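You operate a simulated robot arm through the tools that you are given. There is no shell and no other tool. Be economical: measure what you need, move in short steps, check, and stop when the job is done.

You are at the controls of a simulated robot arm. One attempt, no reset.

## Task
Put things in order on the top of the check bench. At the end: the yellow order card stands on top of the green tape roll; the black rubber roller from the top of the check bench stands on top of the blue folded belt; the grey bearing block from the top of the check bench is in the orange tub; the gold middle brass weight is on the grey tray (marked "WORN"); the grey ribbon cassette (marked "BLUE") from the top of the check bench stands where the yellow order card stood; whatever was shut is shut again. Leave all else as you found it, and nothing knocked over.

The check looks at the end state, three seconds after you hand in, the way a careful person would. Anything else that was tipped, shoved, dropped, spilled or broken makes it a failure.

## Robot
A 6-joint arm with a two-finger parallel gripper, fixed in place. Base frame: the origin is at the foot of the arm, x ahead of it, y to its left, z up; the work surface is at about z = 860. Readings come in mm, degrees, newtons and seconds.
With the tool pointing down near the work surface it reaches from about 240 to 640 mm from the base axis. Its first joint turns from -66.0 to 66.0 degrees. Payload 2.7 kg.
Tool frame: the origin (TCP) lies between the finger pads and is the grasp point; the fingertips stand 23 mm ahead of it; z points along the fingers, y is the line along which they close. Largest opening 94 mm; finger width 38, thickness 10; the body of the gripper, 54 by 96 mm, starts 39 mm behind the TCP.
Orientation is told as [roll, pitch, yaw] about the base's x, y, z axes, in that order, counted from this pose: with the fingers straight down and closing along the base's y, the tool's x points along the base's -x, its y along +y and its z along -z.

## Interface
- The arm moves only by the tool drive_tool. Its argument "moves" is a list of rows, each a list of 2 entries, a list of its own where there are three numbers: the shift along the base's x, y, z in mm, then the turn, a rotation vector about the base's x, y, z in rad. In form: [[[dx, dy, dz], [ax, ay, az]], ...]. A call has 1 to 10 rows; each row shifts and turns the commanded pose from where the row before left it. "jaw" is the finger opening in mm, from 0 to 94, set as the call begins (left out, the last holds). Rows are played at 5 a second. More than 50 mm and 8.6 degrees between two rows, or a gripper value outside its range, and nothing of the call is played. Where a pose cannot be reached the arm comes as near as it can. A force on the tool above 40 N (or 10 N above the force at the start of the call, whichever is more), or a blocked arm, ends the call early, and 0.2 s more pass. The fingers move at their own pace (about 45 mm/s each) and stop on an object; they squeeze with about 34 N. The grip force told is the motor's: it shows also when the fingers shut on nothing. Time passes only in rows, and 0.2 s behind the last, so rows that do not move let the fingers close. It gives the time, the measured TCP pose, the force on the tool (base axes), the opening and the grip force at its end, in the units of the frame above (readings bear some noise), and new pictures: "pictures" is both (left out), scene, wrist or none.
- Cameras (640 x 400 px; columns grow to the right, rows downward): "scene" is fixed at [89.6, -444.7, 1400]; the picture's right is [0.67, -0.74, 0.00], its down [-0.45, -0.41, -0.79] and it looks along [0.58, 0.53, -0.61] (base axes); focal length 257 px, centre (320, 200). "wrist" rides on the gripper at [87, 16, -75] in the tool frame; the picture's right is [-0.18, 0.98, 0.00], its down [-0.58, -0.11, -0.81] and it looks along [-0.79, -0.15, 0.59] (tool axes); focal length 243 px, centre (320, 200).
- locate(camera, pixels): there is no depth. For up to 12 entries [column, row, z] of the newest picture of that camera ("zoom" is the newest enlarged one), the place [x, y] in the base frame at which the ray of that pixel passes the height z, good to about 2 mm, but the place of the scene camera against the robot may be out by one fixed shift of up to 12 mm in any direction. It takes no simulated time.
- zoom(camera, box): a new picture of the part [left, top, right, bottom] of that camera's present view, enlarged. It takes no simulated time.
- close_job(): hands the job in; it is judged then, once.

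Keep the steps short. Do not move on a guess: measure, check each grasp and each placing, and mend mistakes. In all there are 80 turns and 170 pictures (those below and enlarged ones count). Leave the gripper open and the arm clear of the work at the hand-in unless told otherwise, and finish with a single line.

The tools are called after "Request:" as name(argument=value, ...) on one line, values as JSON. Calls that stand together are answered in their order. drive_tool: Moves the arm, as the interface text tells. Its arguments: {"type":"object","properties":{"moves":{"type":"array","items":{"type":"array"}},"jaw":{"type":"number"},"pictures":{"type":"string","enum":["both","scene","wrist","none"]}},"required":["moves"]} The other tools are called the same way: locate (camera, pixels) gives the place at which the rays of pixels pass given heights; zoom (camera, box) takes an enlarged picture of a part of a camera's view; close_job () hands the job in.

At the start:

```text
clock: 0.0
ee_pos: [390.9, -46.4, 1211.6]
tool_rot: [0.1, -0.1, -0.1]
force: [0.0, -0.8, -0.3]
gripper_width: 94.0
finger_force: 0.0
```

scene: 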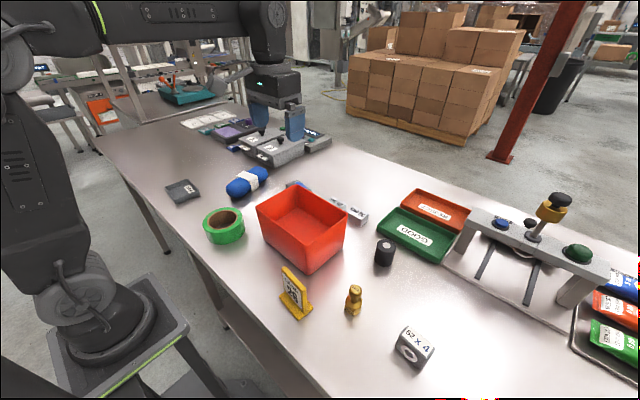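
wrist: 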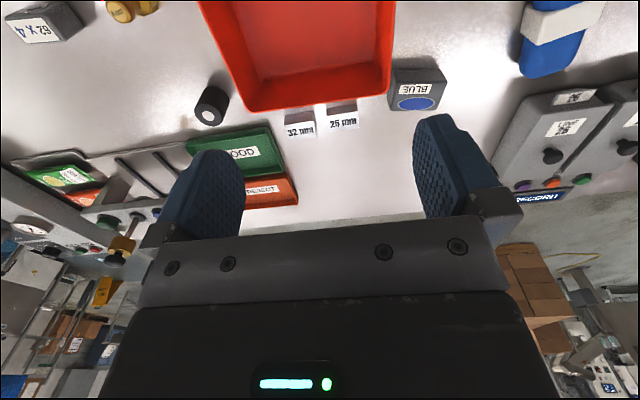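

I see the bench with tub, tape roll, card, weight, bearing block, roller and belt. First I enlarge parts of the scene to identify everything.

Request:
zoom(camera="scene", box=[150, 90, 350, 215])

Request:
zoom(camera="scene", box=[400, 180, 640, 330])

Request:
zoom(camera="scene", box=[240, 230, 480, 380])

Request:
zoom(camera="scene", box=[150, 160, 310, 260])

```text
3.20 times, centred on (250, 152) of scene
```

zoom: 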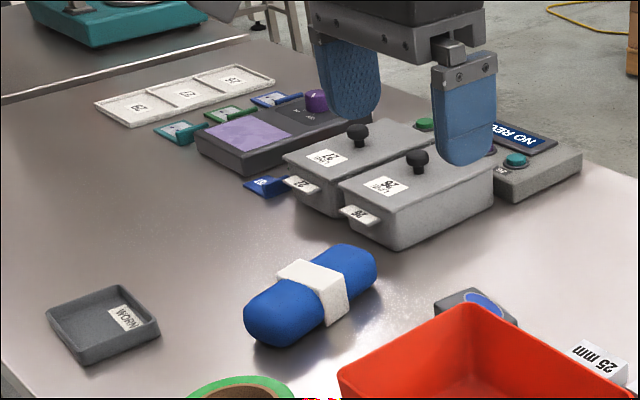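

```text
2.67 times, centred on (520, 255) of scene
```

zoom: 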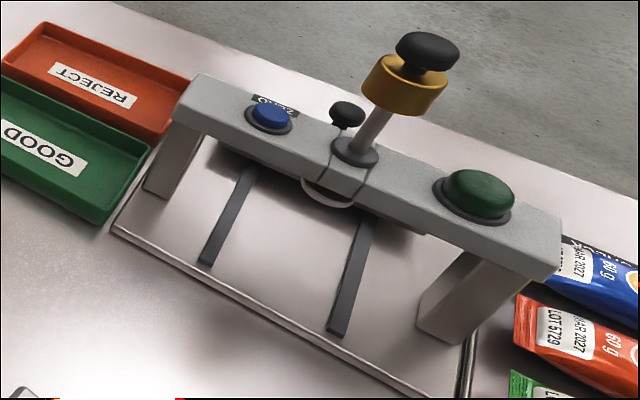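

```text
2.67 times, centred on (360, 305) of scene
```

zoom: 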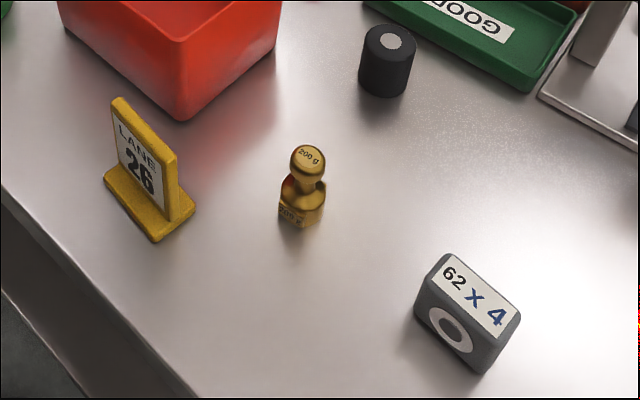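

```text
4.00 times, centred on (230, 210) of scene
```

zoom: 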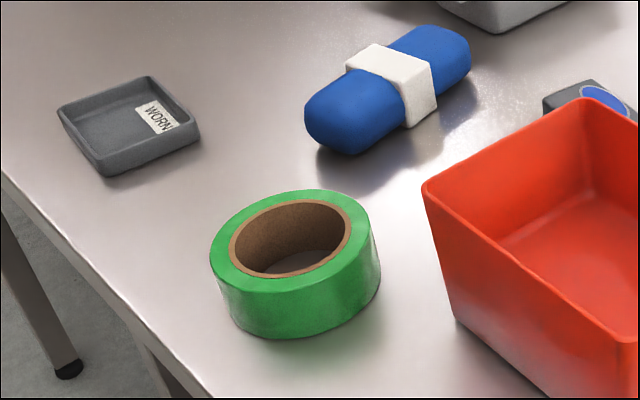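

Next I check labels on the lidded boxes, the consoles and the weight at higher enlargement.

Request:
zoom(camera="scene", box=[200, 110, 280, 160])

Request:
zoom(camera="scene", box=[255, 115, 335, 165])

Request:
zoom(camera="scene", box=[335, 275, 383, 325])

Request:
zoom(camera="wrist", box=[480, 60, 640, 220])

```text
8.00 times, centred on (240, 135) of scene
```

zoom: 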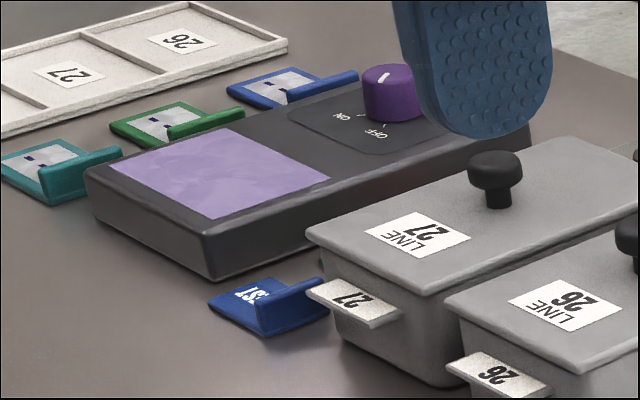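

```text
8.00 times, centred on (295, 140) of scene
```

zoom: 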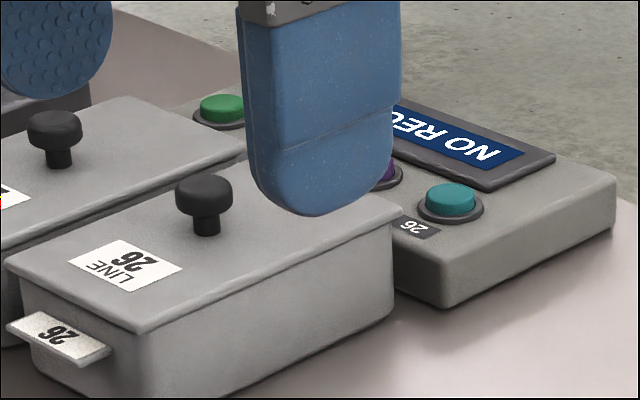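

```text
8.00 times, centred on (359, 300) of scene
```

zoom: 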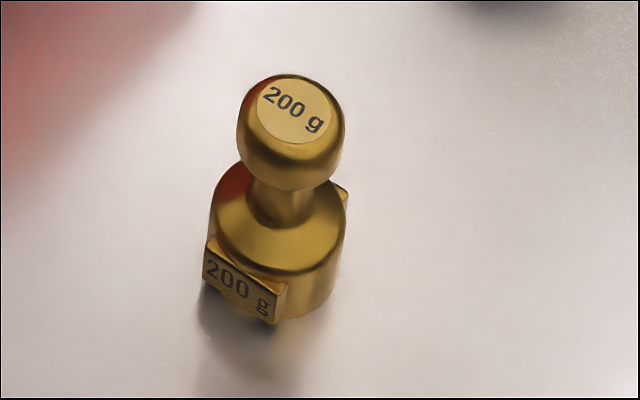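

```text
2.50 times, centred on (560, 140) of wrist
```

zoom: 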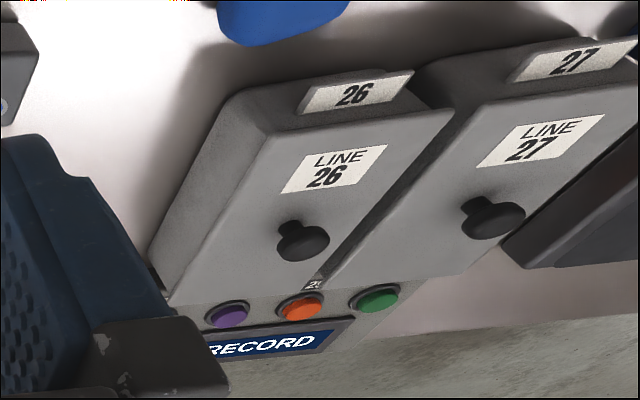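

Rough positions from the scene camera (bench height 860).

Request:
locate(camera="scene", pixels=[[297, 308, 865], [353, 310, 860], [410, 360, 860], [384, 262, 860], [224, 236, 860], [184, 197, 860], [246, 190, 860], [299, 185, 890], [288, 262, 860], [303, 230, 860], [268, 150, 900], [520, 280, 860]])

Request:
locate(camera="wrist", pixels=[[210, 120, 860], [415, 103, 860], [390, 95, 890], [443, 85, 890], [245, 105, 860], [388, 95, 860], [300, 130, 870], [343, 120, 870], [550, 70, 870], [115, 20, 860]])

Request:
drive_tool(moves=[[[-40, 0, 0], [0, 0, 0]], [[-40, 0, 0], [0, 0, 0]], [[-30, 0, 0], [0, 0, 0]], [[0, 0, 0], [0, -0.15, 0]], [[0, 0, 0], [0, -0.15, 0]], [[0, 0, 0], [0, -0.15, 0]]], pictures="both")

```text
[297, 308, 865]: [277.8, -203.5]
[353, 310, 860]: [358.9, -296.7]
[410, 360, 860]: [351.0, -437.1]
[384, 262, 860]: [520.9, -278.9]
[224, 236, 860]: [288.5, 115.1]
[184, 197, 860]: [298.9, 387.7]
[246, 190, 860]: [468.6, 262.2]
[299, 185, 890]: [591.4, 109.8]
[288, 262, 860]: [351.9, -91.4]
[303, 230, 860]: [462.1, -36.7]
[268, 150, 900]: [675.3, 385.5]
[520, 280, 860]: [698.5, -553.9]
```

```text
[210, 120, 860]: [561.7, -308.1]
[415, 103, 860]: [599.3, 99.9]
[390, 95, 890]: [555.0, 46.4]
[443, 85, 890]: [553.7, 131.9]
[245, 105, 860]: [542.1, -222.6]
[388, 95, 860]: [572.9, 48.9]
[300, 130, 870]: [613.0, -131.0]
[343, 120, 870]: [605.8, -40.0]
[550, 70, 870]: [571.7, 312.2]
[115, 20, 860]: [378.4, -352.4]
```

```text
clock: 1.4
ee_pos: [280.7, -46.8, 1211.7]
tool_rot: [0.0, -25.9, -0.1]
force: [0.1, 0.7, 0.1]
gripper_width: 94.0
finger_force: 0.0
```

scene: 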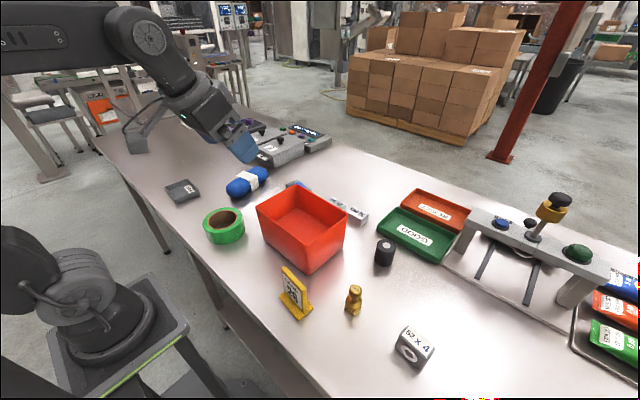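
wrist: 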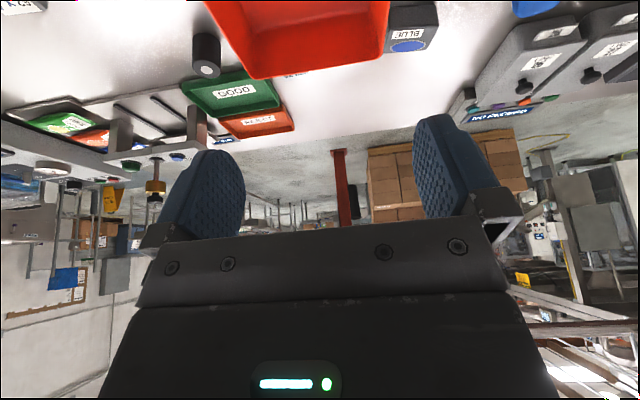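

Tilt went the wrong way: the camera now looks up. I tilt the other way to look down on the near bench.

Request:
drive_tool(moves=[[[20, 0, 0], [0, 0.15, 0]], [[20, 0, 0], [0, 0.15, 0]], [[10, 0, 0], [0, 0.15, 0]], [[10, 0, 0], [0, 0.15, 0]], [[0, 0, 0], [0, 0.15, 0]], [[0, 0, 0], [0, 0.15, 0]]], pictures="wrist")

```text
clock: 2.8
ee_pos: [340.7, -47.5, 1210.7]
tool_rot: [0.1, 25.8, 0.0]
force: [0.2, 0.6, -0.2]
gripper_width: 94.0
finger_force: 0.0
```

wrist: 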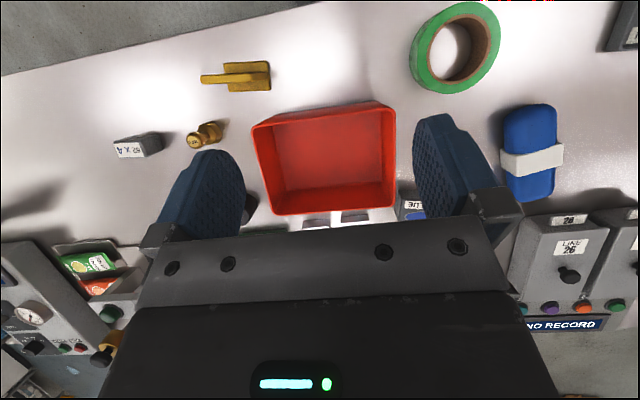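

Good overhead view. I enlarge it to measure positions.

Request:
zoom(camera="wrist", box=[380, 0, 640, 210])

Request:
zoom(camera="wrist", box=[100, 40, 290, 180])

```text
1.90 times, centred on (510, 105) of wrist
```

zoom: 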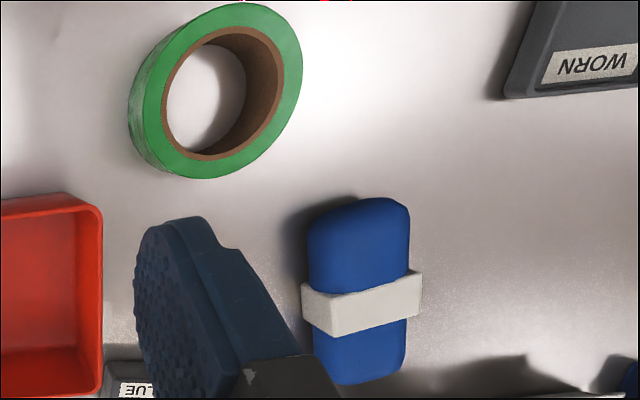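

```text
2.86 times, centred on (195, 110) of wrist
```

zoom: 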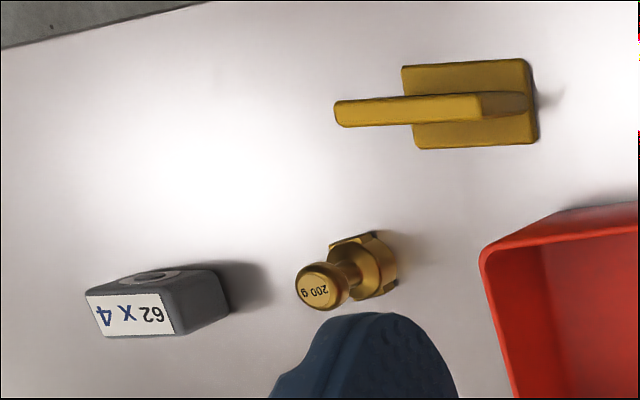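

Request:
locate(camera="zoom", pixels=[[402, 66, 868], [530, 60, 868], [540, 140, 868], [415, 150, 868], [336, 113, 940], [480, 108, 940], [398, 280, 860], [362, 298, 860], [322, 290, 905], [230, 310, 860], [176, 333, 860], [218, 270, 890]])

Request:
locate(camera="wrist", pixels=[[412, 90, 860], [500, 20, 890], [412, 60, 890], [452, 94, 890], [470, 2, 890], [528, 182, 890], [531, 105, 880], [530, 200, 880], [607, 50, 860], [252, 125, 920], [395, 105, 920], [270, 213, 920]])

Request:
locate(camera="scene", pixels=[[297, 319, 860], [313, 306, 860], [279, 295, 868], [256, 192, 920], [348, 209, 920], [311, 243, 920], [312, 271, 860], [410, 371, 860], [427, 361, 860], [376, 262, 860], [375, 243, 895], [395, 245, 895]])

```text
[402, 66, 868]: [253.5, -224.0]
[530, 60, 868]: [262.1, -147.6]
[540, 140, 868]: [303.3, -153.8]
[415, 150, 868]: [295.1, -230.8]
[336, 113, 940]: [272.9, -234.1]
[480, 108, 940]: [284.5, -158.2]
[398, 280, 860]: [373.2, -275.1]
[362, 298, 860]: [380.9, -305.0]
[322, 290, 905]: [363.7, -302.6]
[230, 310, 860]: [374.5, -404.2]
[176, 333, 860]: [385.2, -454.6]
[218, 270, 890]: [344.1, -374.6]
```

```text
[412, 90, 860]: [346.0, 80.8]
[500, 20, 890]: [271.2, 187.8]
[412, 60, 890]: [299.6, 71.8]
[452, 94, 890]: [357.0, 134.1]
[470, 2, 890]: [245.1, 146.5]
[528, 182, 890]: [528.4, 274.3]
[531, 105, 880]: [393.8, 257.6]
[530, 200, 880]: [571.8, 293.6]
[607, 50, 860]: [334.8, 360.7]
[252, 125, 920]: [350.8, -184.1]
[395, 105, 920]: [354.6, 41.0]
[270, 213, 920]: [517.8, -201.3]
```

```text
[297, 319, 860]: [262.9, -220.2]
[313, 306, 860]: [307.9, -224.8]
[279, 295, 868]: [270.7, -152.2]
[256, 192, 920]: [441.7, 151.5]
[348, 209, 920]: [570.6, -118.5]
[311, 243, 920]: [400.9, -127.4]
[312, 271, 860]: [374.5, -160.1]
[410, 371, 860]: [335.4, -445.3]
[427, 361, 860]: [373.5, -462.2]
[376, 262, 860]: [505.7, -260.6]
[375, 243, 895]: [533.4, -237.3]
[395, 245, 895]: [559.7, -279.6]
```

The scene camera reads about (+10, +2) off against the wrist one. Now I go closer over the tape roll to measure its ring and height.

Request:
drive_tool(moves=[[[0, 45, -20], [0, 0, 0]], [[0, 45, -20], [0, 0, 0]], [[0, 45, -20], [0, 0, 0]], [[0, 30, -40], [0, 0, 0]]], pictures="wrist")

Request:
zoom(camera="wrist", box=[200, 0, 520, 200])

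```text
clock: 3.8
ee_pos: [340.2, 120.4, 1112.5]
tool_rot: [0.1, 25.7, 0.0]
force: [0.3, -0.3, -0.8]
gripper_width: 94.1
finger_force: 0.1
```

wrist: 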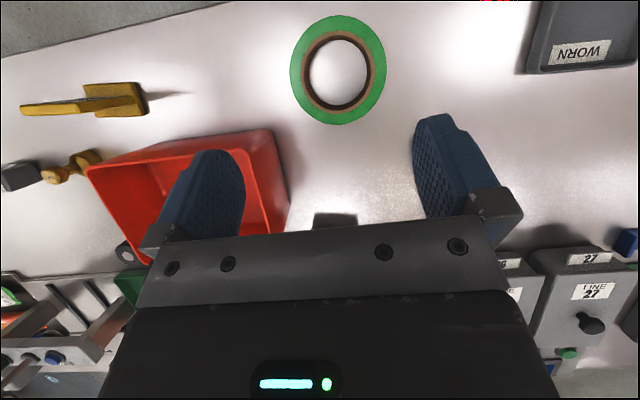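

```text
2.00 times, centred on (360, 100) of wrist
```

zoom: 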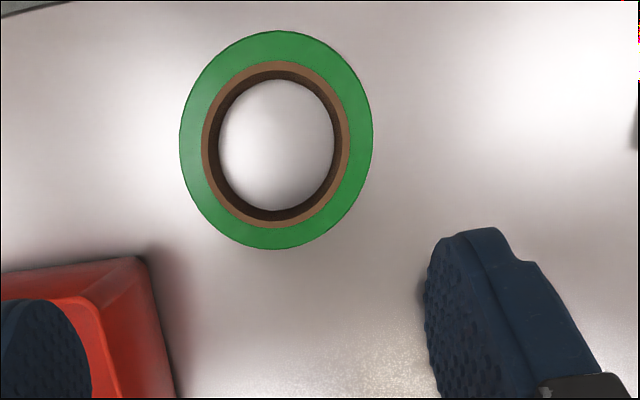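

Request:
locate(camera="zoom", pixels=[[180, 140, 897], [373, 140, 897], [277, 30, 897], [275, 249, 897], [208, 143, 897], [343, 143, 897], [272, 71, 897], [276, 220, 897], [220, 150, 860], [334, 150, 860]])

Request:
locate(camera="scene", pixels=[[222, 244, 860], [243, 231, 860], [220, 220, 897], [234, 213, 897], [203, 222, 897], [244, 220, 897]])

Request:
locate(camera="wrist", pixels=[[527, 68, 868], [635, 65, 868], [582, 70, 860], [540, 2, 868], [590, 323, 940], [338, 218, 880]])

Request:
zoom(camera="wrist", box=[0, 60, 200, 200])

```text
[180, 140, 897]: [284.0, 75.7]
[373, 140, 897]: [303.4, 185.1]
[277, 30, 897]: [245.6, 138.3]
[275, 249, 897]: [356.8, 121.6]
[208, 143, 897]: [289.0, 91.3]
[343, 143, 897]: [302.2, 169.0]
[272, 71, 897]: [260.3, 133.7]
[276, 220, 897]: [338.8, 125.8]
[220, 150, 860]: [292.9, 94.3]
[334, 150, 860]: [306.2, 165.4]
```

```text
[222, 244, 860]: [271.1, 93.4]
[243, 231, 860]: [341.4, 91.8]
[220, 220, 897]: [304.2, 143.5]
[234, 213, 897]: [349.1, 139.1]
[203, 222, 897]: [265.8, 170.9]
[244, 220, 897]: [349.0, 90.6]
```

```text
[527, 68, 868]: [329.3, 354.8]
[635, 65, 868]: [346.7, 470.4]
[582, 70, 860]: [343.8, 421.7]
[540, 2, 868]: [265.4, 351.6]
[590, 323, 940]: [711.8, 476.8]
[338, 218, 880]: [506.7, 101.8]
```

```text
2.86 times, centred on (100, 130) of wrist
```

zoom: 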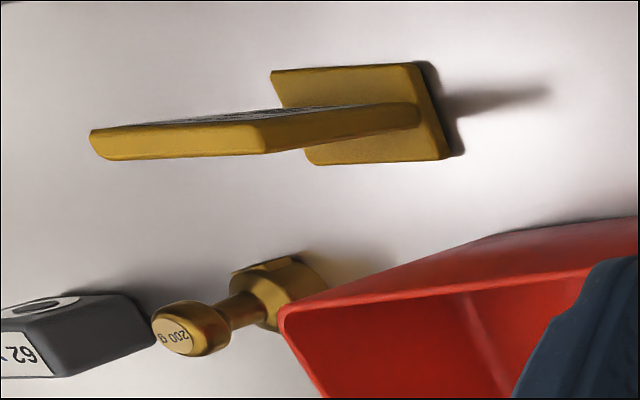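

I solve heights by locating the same edges at several heights.

Request:
locate(camera="scene", pixels=[[222, 231.5, 890], [222, 231.5, 905], [222, 231.5, 920], [231, 207.5, 890], [231, 207.5, 905], [231, 207.5, 920]])

Request:
locate(camera="zoom", pixels=[[93, 145, 920], [93, 145, 935], [93, 145, 950], [268, 138, 920], [268, 138, 935], [268, 138, 950], [272, 71, 868], [420, 64, 868], [450, 156, 868], [315, 164, 868], [415, 115, 868]])

Request:
zoom(camera="scene", box=[190, 195, 254, 250])

Request:
zoom(camera="scene", box=[268, 260, 324, 325])

```text
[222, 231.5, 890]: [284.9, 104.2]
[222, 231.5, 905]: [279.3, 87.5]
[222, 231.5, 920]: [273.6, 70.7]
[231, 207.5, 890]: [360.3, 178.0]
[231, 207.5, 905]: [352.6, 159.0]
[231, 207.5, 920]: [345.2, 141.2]
```

```text
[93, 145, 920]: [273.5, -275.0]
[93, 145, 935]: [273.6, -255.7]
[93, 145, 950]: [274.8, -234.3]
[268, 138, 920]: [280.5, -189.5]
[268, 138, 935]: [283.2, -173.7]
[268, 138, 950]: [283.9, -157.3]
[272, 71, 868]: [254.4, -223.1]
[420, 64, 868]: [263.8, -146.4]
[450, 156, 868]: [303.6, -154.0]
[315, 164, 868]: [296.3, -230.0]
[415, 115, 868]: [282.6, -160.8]
```

```text
7.27 times, centred on (222, 222) of scene
```

zoom: 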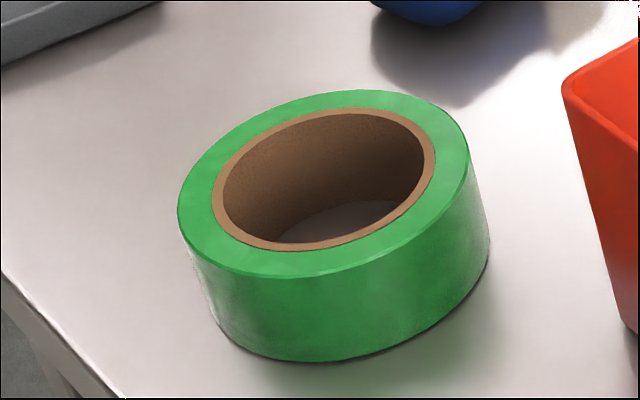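

```text
6.15 times, centred on (296, 292) of scene
```

zoom: 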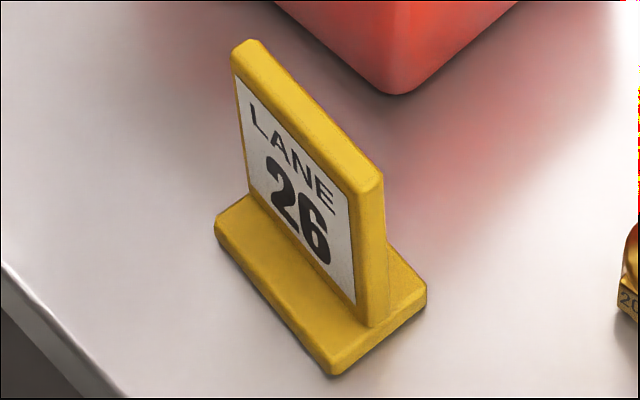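

Card: top ≈ 955, base 77×42, centre ≈ (279, -189), turned about -6.4°. Roll: top ≈ 904, centre ≈ (300, 130), hole ≈ 75, so the card base bridges it. I go above the card with the tool straight down.

Request:
drive_tool(moves=[[[0, -45, 0], [0, -0.149, 0]], [[0, -45, 0], [0, -0.15, 0]], [[-10, -45, 0], [0, -0.15, 0]], [[-10, -45, -10], [0, 0, -0.112]], [[-10, -45, -20], [0, 0, 0]], [[-15, -45, -30], [0, 0, 0]], [[-16, -39, -40], [0, 0, 0]]], pictures="both")

```text
refused: row 5 steps farther than a row can; nothing moved
```

Request:
drive_tool(moves=[[[0, -45, 0], [0, -0.149, 0]], [[0, -45, 0], [0, -0.15, 0]], [[-10, -45, 0], [0, -0.15, 0]], [[-10, -45, -10], [0, 0, -0.112]], [[-10, -45, -10], [0, 0, 0]], [[-15, -42, -20], [0, 0, 0]], [[-16, -42, -20], [0, 0, 0]], [[0, 0, -40], [0, 0, 0]]], pictures="both")

```text
clock: 5.6
ee_pos: [278.0, -189.1, 1011.2]
tool_rot: [0.1, -0.2, -6.4]
force: [0.0, -0.8, 0.4]
gripper_width: 94.0
finger_force: 0.0
```

scene: 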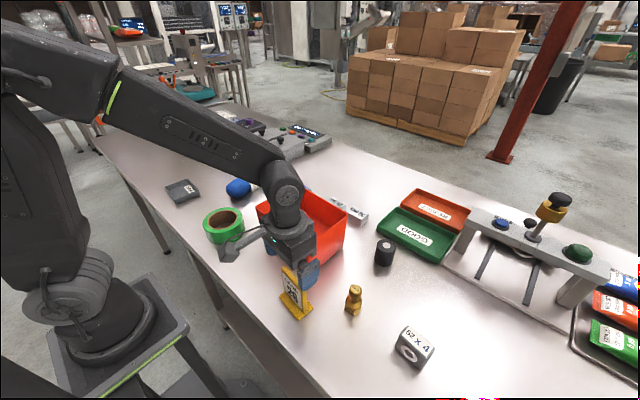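
wrist: 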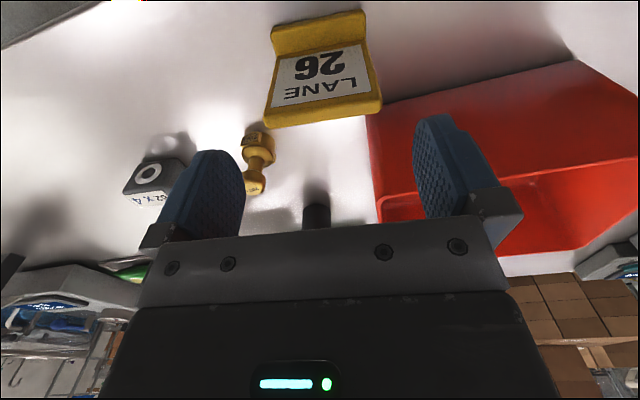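

Request:
locate(camera="wrist", pixels=[[264, 127, 955], [382, 112, 955], [268, 115, 955], [378, 102, 955]])

Request:
zoom(camera="wrist", box=[240, 0, 400, 140])

```text
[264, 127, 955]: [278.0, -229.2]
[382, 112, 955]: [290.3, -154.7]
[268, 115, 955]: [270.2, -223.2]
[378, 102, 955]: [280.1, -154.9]
```

```text
2.86 times, centred on (320, 70) of wrist
```

zoom: 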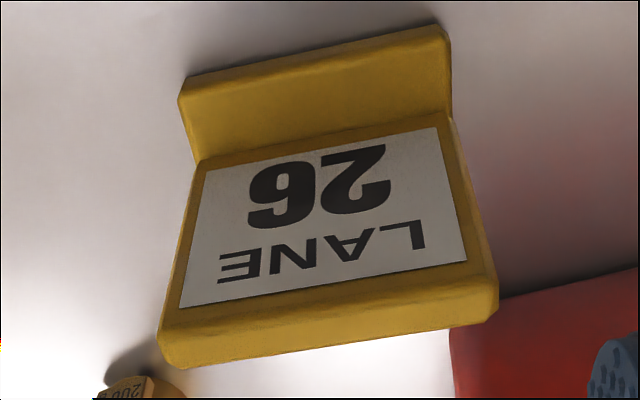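

Board top centre reads ≈ (279.5, -191), 75 wide. I shift slightly and descend to 925.

Request:
drive_tool(moves=[[[1.5, -2, -30], [0, 0, 0]], [[0, 0, -30], [0, 0, 0]], [[0, 0, -26], [0, 0, 0]]], pictures="both")

```text
clock: 6.4
ee_pos: [279.9, -192.3, 925.3]
tool_rot: [0.1, 0.0, -6.3]
force: [0.7, 1.1, -0.3]
gripper_width: 94.2
finger_force: 0.0
```

scene: 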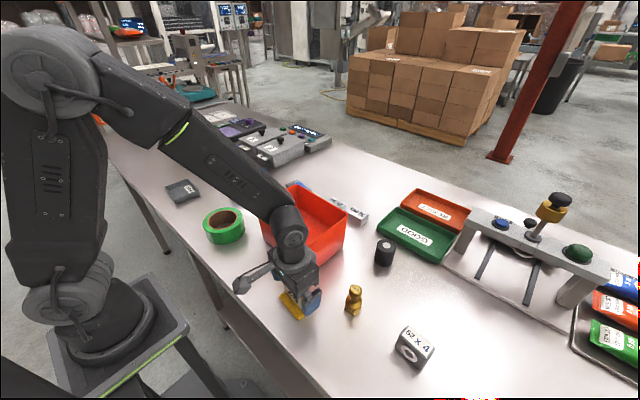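
wrist: 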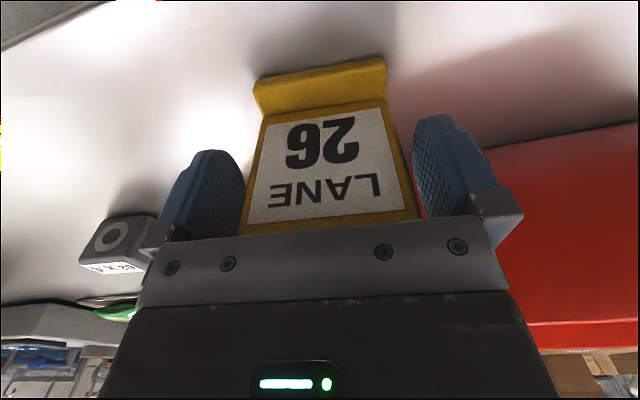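

The board is between the fingers. Close gently (rows without motion).

Request:
drive_tool(jaw=66, moves=[[[0, 0, 0], [0, 0, 0]], [[0, 0, 0], [0, 0, 0]], [[0, 0, 0], [0, 0, 0]]], pictures="wrist")

```text
clock: 7.2
ee_pos: [280.3, -193.3, 924.9]
tool_rot: [0.1, 0.0, -6.5]
force: [-0.2, 0.0, 0.5]
gripper_width: 74.3
finger_force: 34.1
```

wrist: 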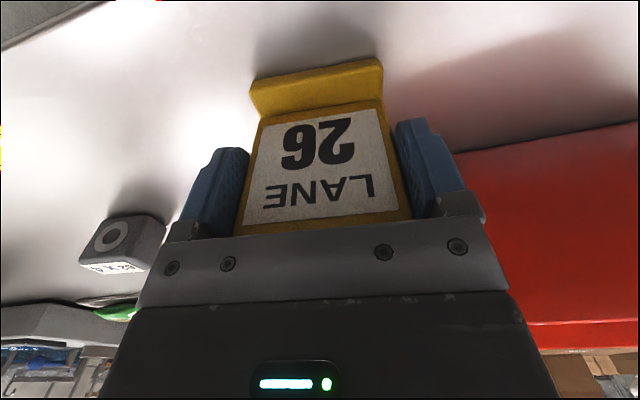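

Gripped at 74.3 mm. Lift and carry over towards the roll.

Request:
drive_tool(moves=[[[0, 0, 40], [0, 0, 0]], [[0, 0, 45], [0, 0, 0]], [[3, 46, 0], [0, 0, 0]], [[3, 46, 0], [0, 0, 0]], [[3, 46, 0], [0, 0, 0]], [[3, 46, 0], [0, 0, 0]], [[3, 46, 0], [0, 0, 0]], [[3, 46, 0], [0, 0, 0]], [[3, 45, 0], [0, 0, 0]], [[0, 0, 0], [0, 0, 0]]], pictures="both")

Request:
zoom(camera="scene", box=[180, 160, 290, 250])

```text
clock: 9.4
ee_pos: [301.4, 124.6, 1012.8]
tool_rot: [0.1, -0.1, -6.4]
force: [-0.7, 0.1, 0.2]
gripper_width: 74.5
finger_force: 34.2
```

scene: 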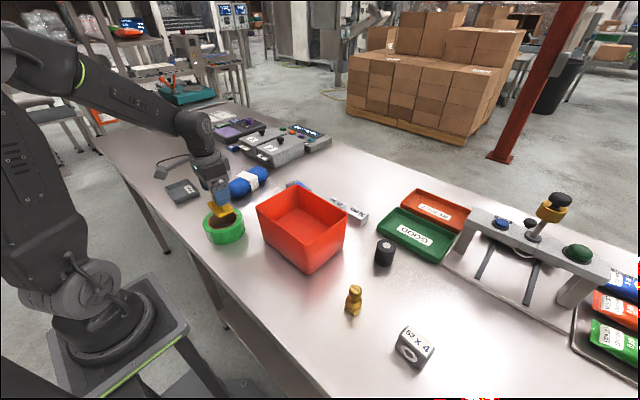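
wrist: 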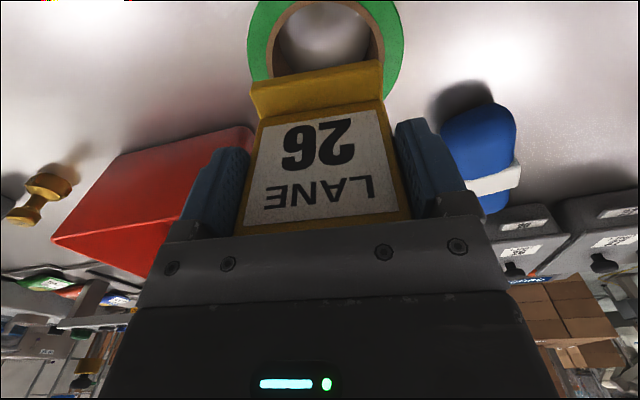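

```text
4.44 times, centred on (235, 205) of scene
```

zoom: 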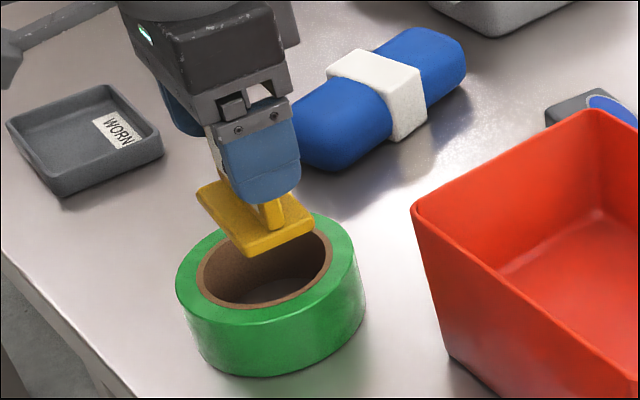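

I measure base-plate edges (at z≈956) and the roll's rim (z≈904).

Request:
zoom(camera="wrist", box=[230, 0, 420, 120])

Request:
locate(camera="wrist", pixels=[[250, 81, 956], [383, 61, 956], [248, 45, 904], [403, 40, 904], [273, 50, 904], [381, 40, 904]])

```text
3.33 times, centred on (325, 60) of wrist
```

zoom: 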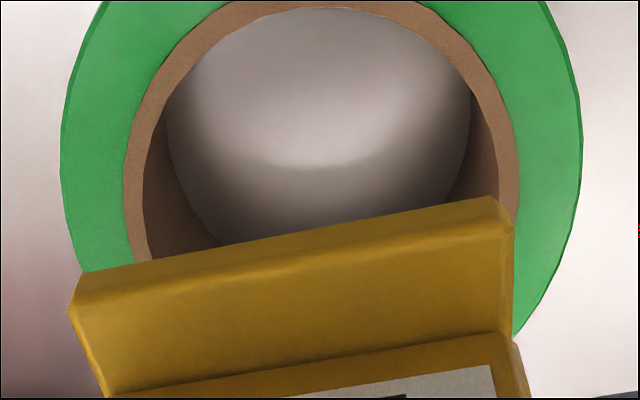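

```text
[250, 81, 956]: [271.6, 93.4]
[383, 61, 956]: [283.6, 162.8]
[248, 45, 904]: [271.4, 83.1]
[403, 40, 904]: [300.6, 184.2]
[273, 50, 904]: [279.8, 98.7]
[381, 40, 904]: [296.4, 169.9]
```

Plate centre ≈ (300, 128); roll centre ≈ (300.5, 131). Shift +3 in y and descend most of the way.

Request:
drive_tool(moves=[[[0.5, 3, -15], [0, 0, 0]], [[0, 0, -20], [0, 0, 0]], [[0, 0, 0], [0, 0, 0]]], pictures="both")

Request:
zoom(camera="scene", box=[190, 180, 260, 250])

```text
clock: 10.2
ee_pos: [301.3, 129.2, 976.7]
tool_rot: [0.0, -0.1, -6.4]
force: [-0.2, -0.4, -0.5]
gripper_width: 74.5
finger_force: 34.1
```

scene: 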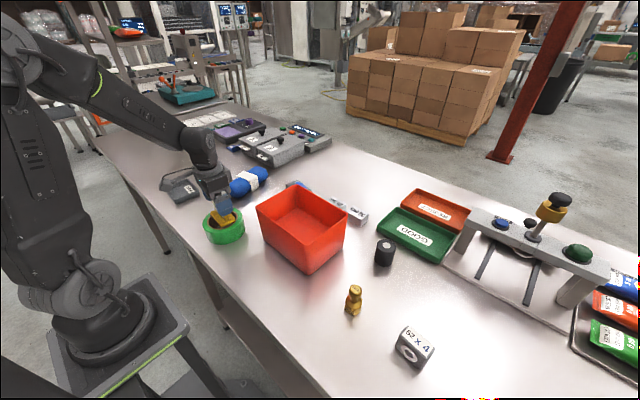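
wrist: 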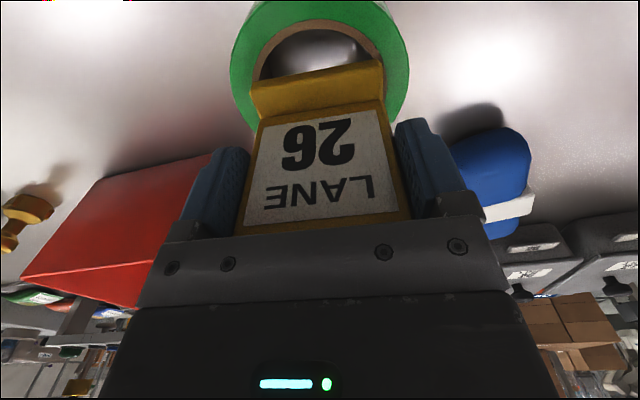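

```text
5.71 times, centred on (225, 215) of scene
```

zoom: 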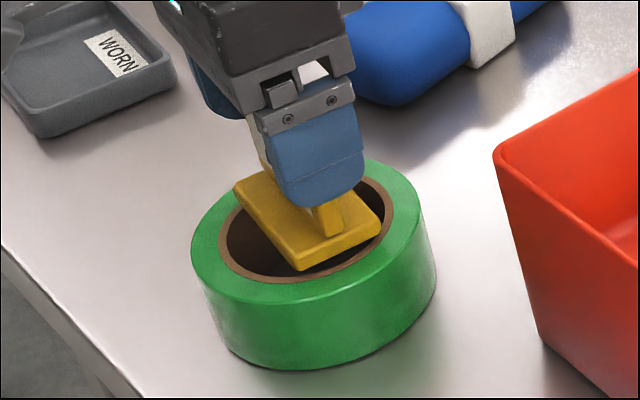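

The plate only barely bridges the hole when centred. I offset it about 24 mm along its short side, so both ends and one long edge rest on the ring with the centre of mass well inside the support.

Request:
drive_tool(moves=[[[12, -1.5, 0], [0, 0, 0]], [[12, -1.5, 0], [0, 0, 0]], [[0, 0, 0], [0, 0, 0]]], pictures="wrist")

Request:
zoom(camera="scene", box=[190, 180, 260, 250])

Request:
zoom(camera="wrist", box=[220, 0, 420, 125])

```text
clock: 11.0
ee_pos: [328.5, 127.5, 975.4]
tool_rot: [0.1, -0.1, -6.4]
force: [0.1, 0.2, -0.7]
gripper_width: 74.7
finger_force: 34.9
```

wrist: 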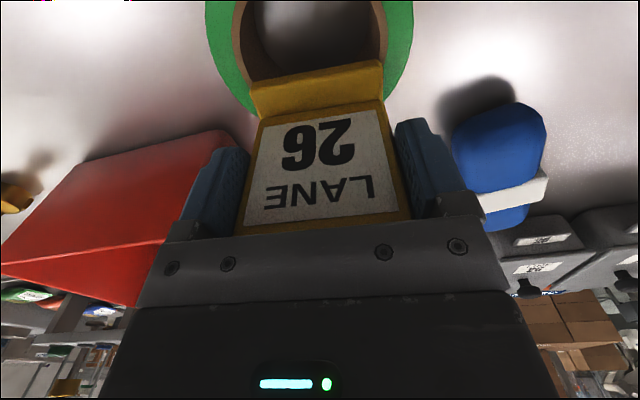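

```text
5.71 times, centred on (225, 215) of scene
```

zoom: 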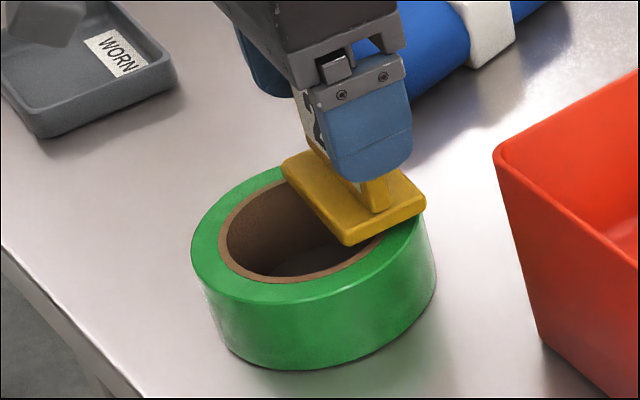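

```text
3.20 times, centred on (320, 62) of wrist
```

zoom: 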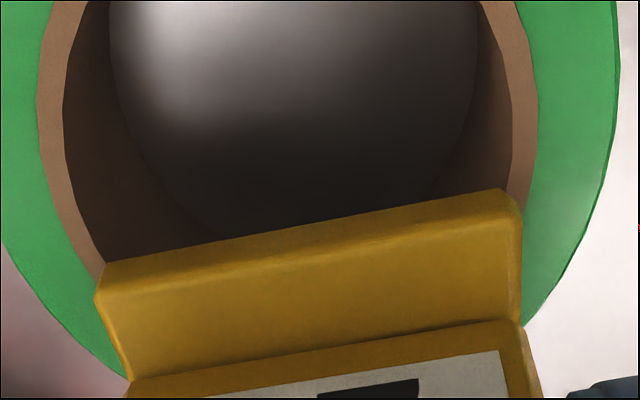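

Request:
locate(camera="wrist", pixels=[[250, 85, 913], [383, 63, 913], [232, 31, 904], [388, 31, 904], [240, 31, 904], [379, 31, 904]])

```text
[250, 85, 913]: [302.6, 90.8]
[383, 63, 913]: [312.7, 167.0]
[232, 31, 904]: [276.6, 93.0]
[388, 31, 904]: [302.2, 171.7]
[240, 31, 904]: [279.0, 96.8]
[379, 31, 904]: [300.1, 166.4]
```

Plate centred well in y; I bring x back 5 mm (offset ≈ 22) and lower until contact.

Request:
drive_tool(moves=[[[-5, 0.5, 0], [0, 0, 0]], [[0, 0, -3], [0, 0, 0]], [[0, 0, -2], [0, 0, 0]], [[0, 0, -1], [0, 0, 0]], [[0, 0, 0], [0, 0, 0]]], pictures="none")

Request:
zoom(camera="scene", box=[190, 180, 260, 250])

```text
clock: 12.2
ee_pos: [322.8, 128.1, 970.5]
tool_rot: [0.2, -0.4, -6.4]
force: [-1.1, -3.5, 30.0]
gripper_width: 74.4
finger_force: 34.1
```

```text
5.71 times, centred on (225, 215) of scene
```

zoom: 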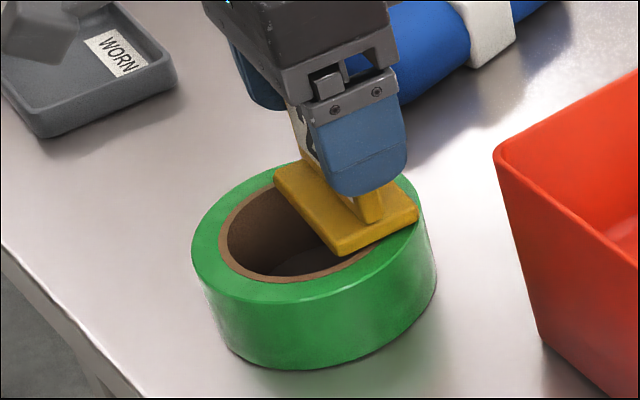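

Contact at 30 N. Ease 1 mm and open.

Request:
drive_tool(moves=[[[0, 0, 0.8], [0, 0, 0]], [[0, 0, 0], [0, 0, 0]]], pictures="none")

Request:
drive_tool(jaw=94, moves=[[[0, 0, 0], [0, 0, 0]], [[0, 0, 0], [0, 0, 0]], [[0, 0, 30], [0, 0, 0]], [[0, 0, 40], [0, 0, 0]]], pictures="both")

Request:
zoom(camera="scene", box=[190, 180, 260, 250])

```text
clock: 12.8
ee_pos: [321.9, 128.6, 970.5]
tool_rot: [0.1, -0.3, -6.4]
force: [4.9, -1.3, 21.0]
gripper_width: 74.6
finger_force: 33.8
```

```text
clock: 13.8
ee_pos: [319.5, 126.7, 1040.9]
tool_rot: [-0.1, 0.0, -6.3]
force: [-0.3, -0.1, 1.0]
gripper_width: 94.0
finger_force: 0.1
```

scene: 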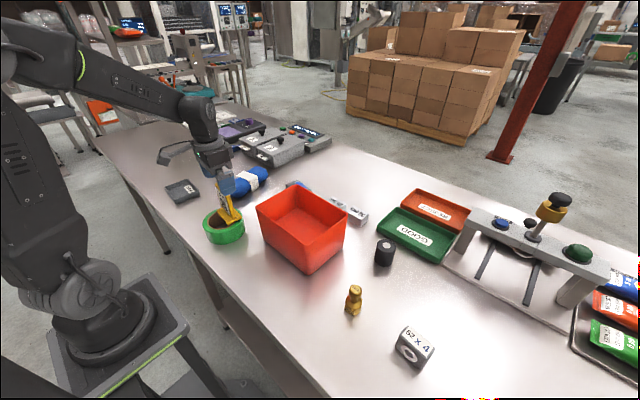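
wrist: 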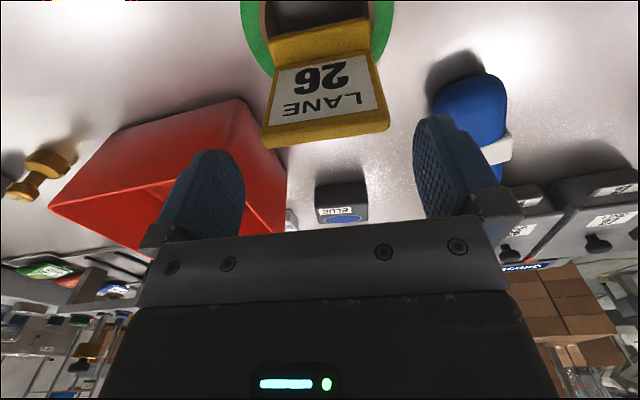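

```text
5.71 times, centred on (225, 215) of scene
```

zoom: 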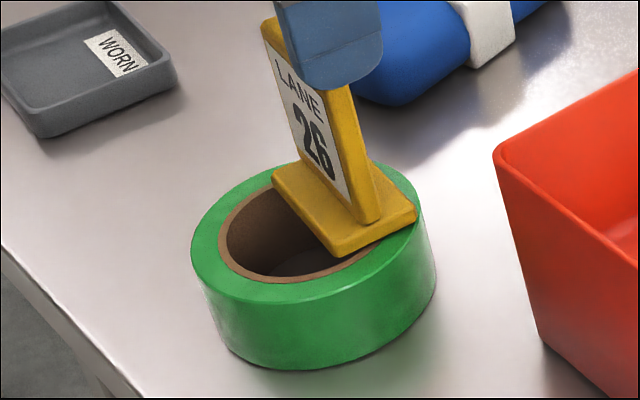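

The card stands well on the roll. Next I view the ribbon cassette behind the tub.

Request:
drive_tool(moves=[[[40, -10, 20], [0, 0, 0.112]], [[40, -10, 20], [0, 0.149, 0]], [[40, -10, 0], [0, 0.149, 0]], [[40, 0, 0], [0, 0.149, 0]]], pictures="wrist")

Request:
zoom(camera="wrist", box=[200, 0, 500, 190])

```text
clock: 14.8
ee_pos: [479.2, 97.5, 1081.6]
tool_rot: [0.1, 25.7, 0.1]
force: [0.1, 1.2, 0.6]
gripper_width: 94.2
finger_force: 0.0
```

wrist: 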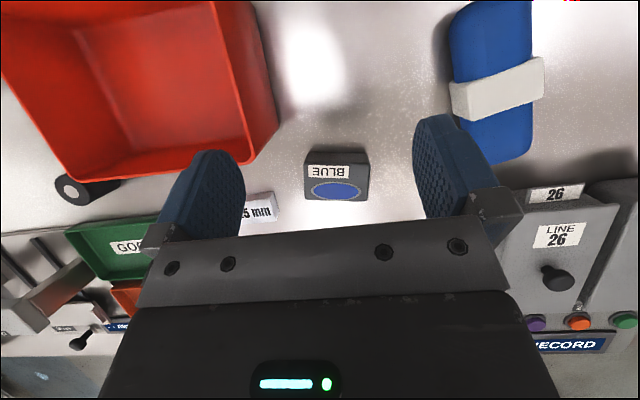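

```text
2.11 times, centred on (350, 95) of wrist
```

zoom: 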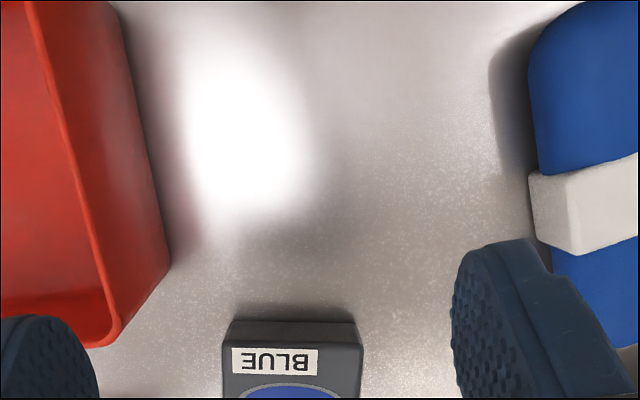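

Request:
locate(camera="wrist", pixels=[[309, 153, 860], [366, 153, 860], [305, 163, 885], [369, 164, 885], [304, 199, 885], [368, 202, 885], [305, 163, 895], [369, 164, 895], [368, 202, 895], [304, 199, 895], [556, 275, 940], [275, 145, 920]])

Request:
zoom(camera="wrist", box=[280, 130, 400, 215])

Request:
zoom(camera="scene", box=[270, 165, 350, 225])

```text
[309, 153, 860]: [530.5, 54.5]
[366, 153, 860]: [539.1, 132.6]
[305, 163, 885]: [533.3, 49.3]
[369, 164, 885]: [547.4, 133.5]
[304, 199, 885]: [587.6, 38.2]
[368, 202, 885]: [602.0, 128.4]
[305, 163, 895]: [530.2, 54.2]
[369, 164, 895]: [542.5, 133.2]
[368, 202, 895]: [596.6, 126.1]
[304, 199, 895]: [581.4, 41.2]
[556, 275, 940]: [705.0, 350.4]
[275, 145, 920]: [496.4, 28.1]
```

```text
4.71 times, centred on (340, 172) of wrist
```

zoom: 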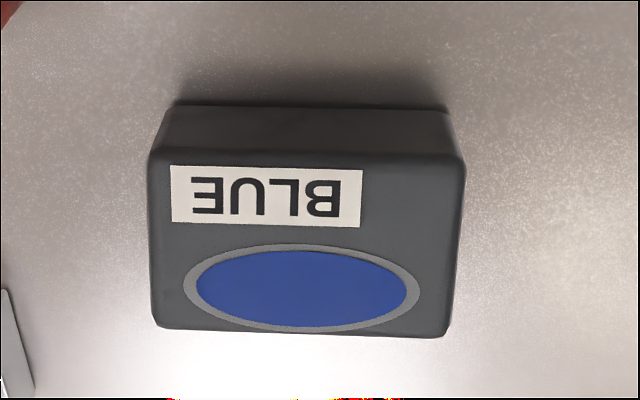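

```text
6.67 times, centred on (310, 195) of scene
```

zoom: 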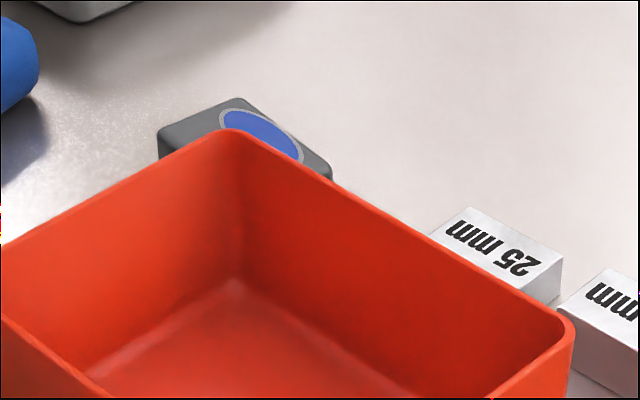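

Cassette: top ≈ 895, centre ≈ (562, 89), 84×53, turned ≈ -9°. I'll do it last (its 53 mm side). Now to view the roller, weight and block.

Request:
drive_tool(moves=[[[-10, -48, 0], [0, 0, 0]], [[-10, -48, 0], [0, 0, 0]], [[-10, -48, 0], [0, 0, 0]], [[-10, -48, 0], [0, 0, 0]], [[-10, -48, 0], [0, 0, 0]], [[-10, -48, 0], [0, 0, 0]], [[0, -48, 0], [0, 0, 0]]], pictures="wrist")

Request:
zoom(camera="wrist", box=[120, 0, 440, 200])

```text
clock: 16.4
ee_pos: [421.9, -240.2, 1079.8]
tool_rot: [0.0, 25.5, 0.1]
force: [-0.2, 0.4, 0.1]
gripper_width: 94.1
finger_force: 0.1
```

wrist: 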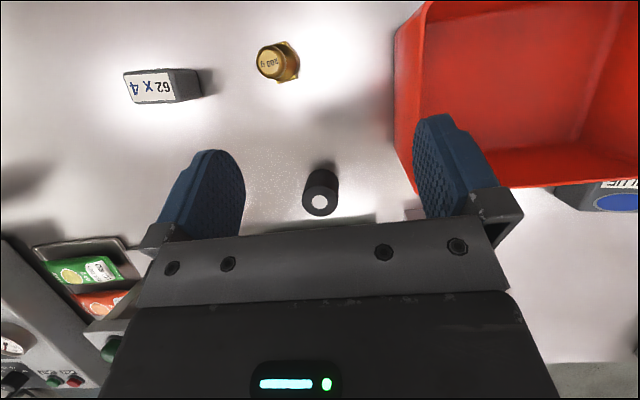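

```text
2.00 times, centred on (280, 100) of wrist
```

zoom: 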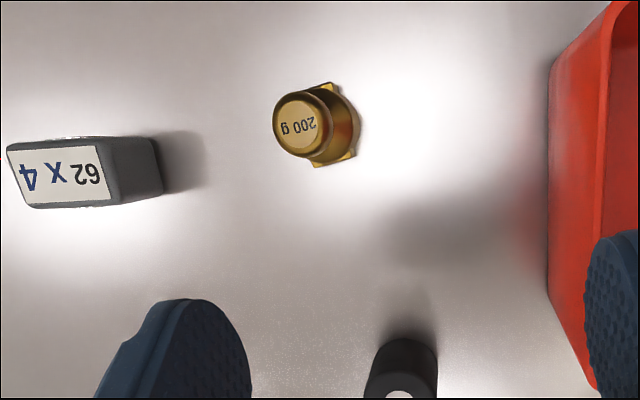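

Request:
locate(camera="zoom", pixels=[[298, 127, 900], [298, 127, 920], [325, 123, 870], [325, 84, 860], [353, 155, 860], [335, 166, 860], [8, 148, 905], [103, 144, 905], [110, 204, 905], [34, 208, 905], [160, 190, 860], [155, 140, 860]])

Request:
locate(camera="wrist", pixels=[[322, 162, 860], [307, 172, 860], [338, 172, 860], [320, 199, 895], [320, 199, 905], [303, 200, 895], [338, 200, 895], [320, 217, 895], [320, 183, 895], [397, 140, 860], [405, 200, 860]])

Request:
zoom(camera="wrist", box=[280, 140, 370, 225])

Request:
zoom(camera="scene", box=[360, 225, 440, 380])

```text
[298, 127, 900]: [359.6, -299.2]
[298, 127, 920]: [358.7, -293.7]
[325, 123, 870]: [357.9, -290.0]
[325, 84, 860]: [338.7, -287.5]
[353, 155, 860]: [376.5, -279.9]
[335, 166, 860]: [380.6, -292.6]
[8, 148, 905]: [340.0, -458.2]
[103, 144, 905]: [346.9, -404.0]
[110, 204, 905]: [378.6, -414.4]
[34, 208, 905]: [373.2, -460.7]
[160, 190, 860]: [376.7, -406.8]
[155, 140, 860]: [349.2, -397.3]
```

```text
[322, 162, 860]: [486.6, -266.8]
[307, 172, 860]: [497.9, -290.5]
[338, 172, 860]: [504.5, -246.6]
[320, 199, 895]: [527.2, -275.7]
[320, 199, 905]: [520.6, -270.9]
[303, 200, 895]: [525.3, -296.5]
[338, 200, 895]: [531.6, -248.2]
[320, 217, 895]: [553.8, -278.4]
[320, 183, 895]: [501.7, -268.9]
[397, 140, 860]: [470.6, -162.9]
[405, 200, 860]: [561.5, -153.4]
```

```text
4.71 times, centred on (325, 182) of wrist
```

zoom: 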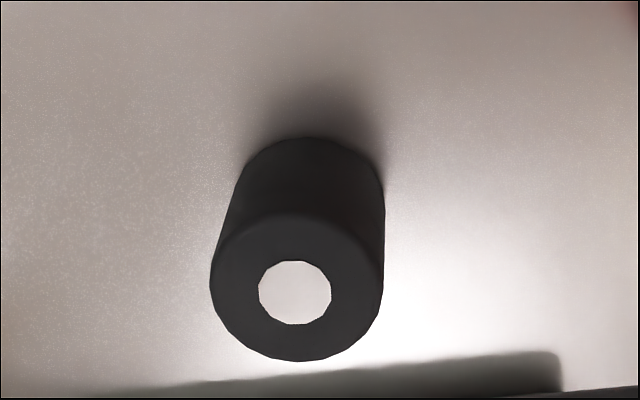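

```text
2.58 times, centred on (400, 302) of scene
```

zoom: 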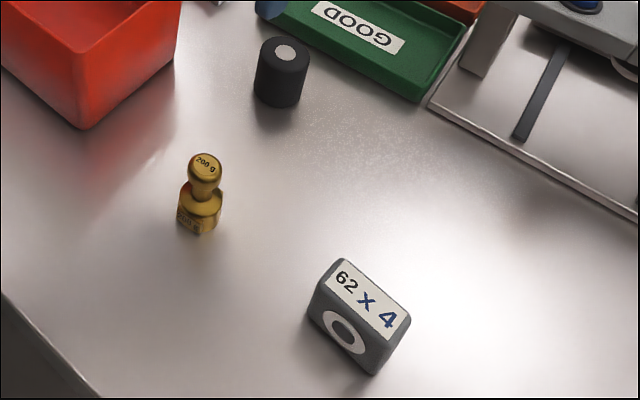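

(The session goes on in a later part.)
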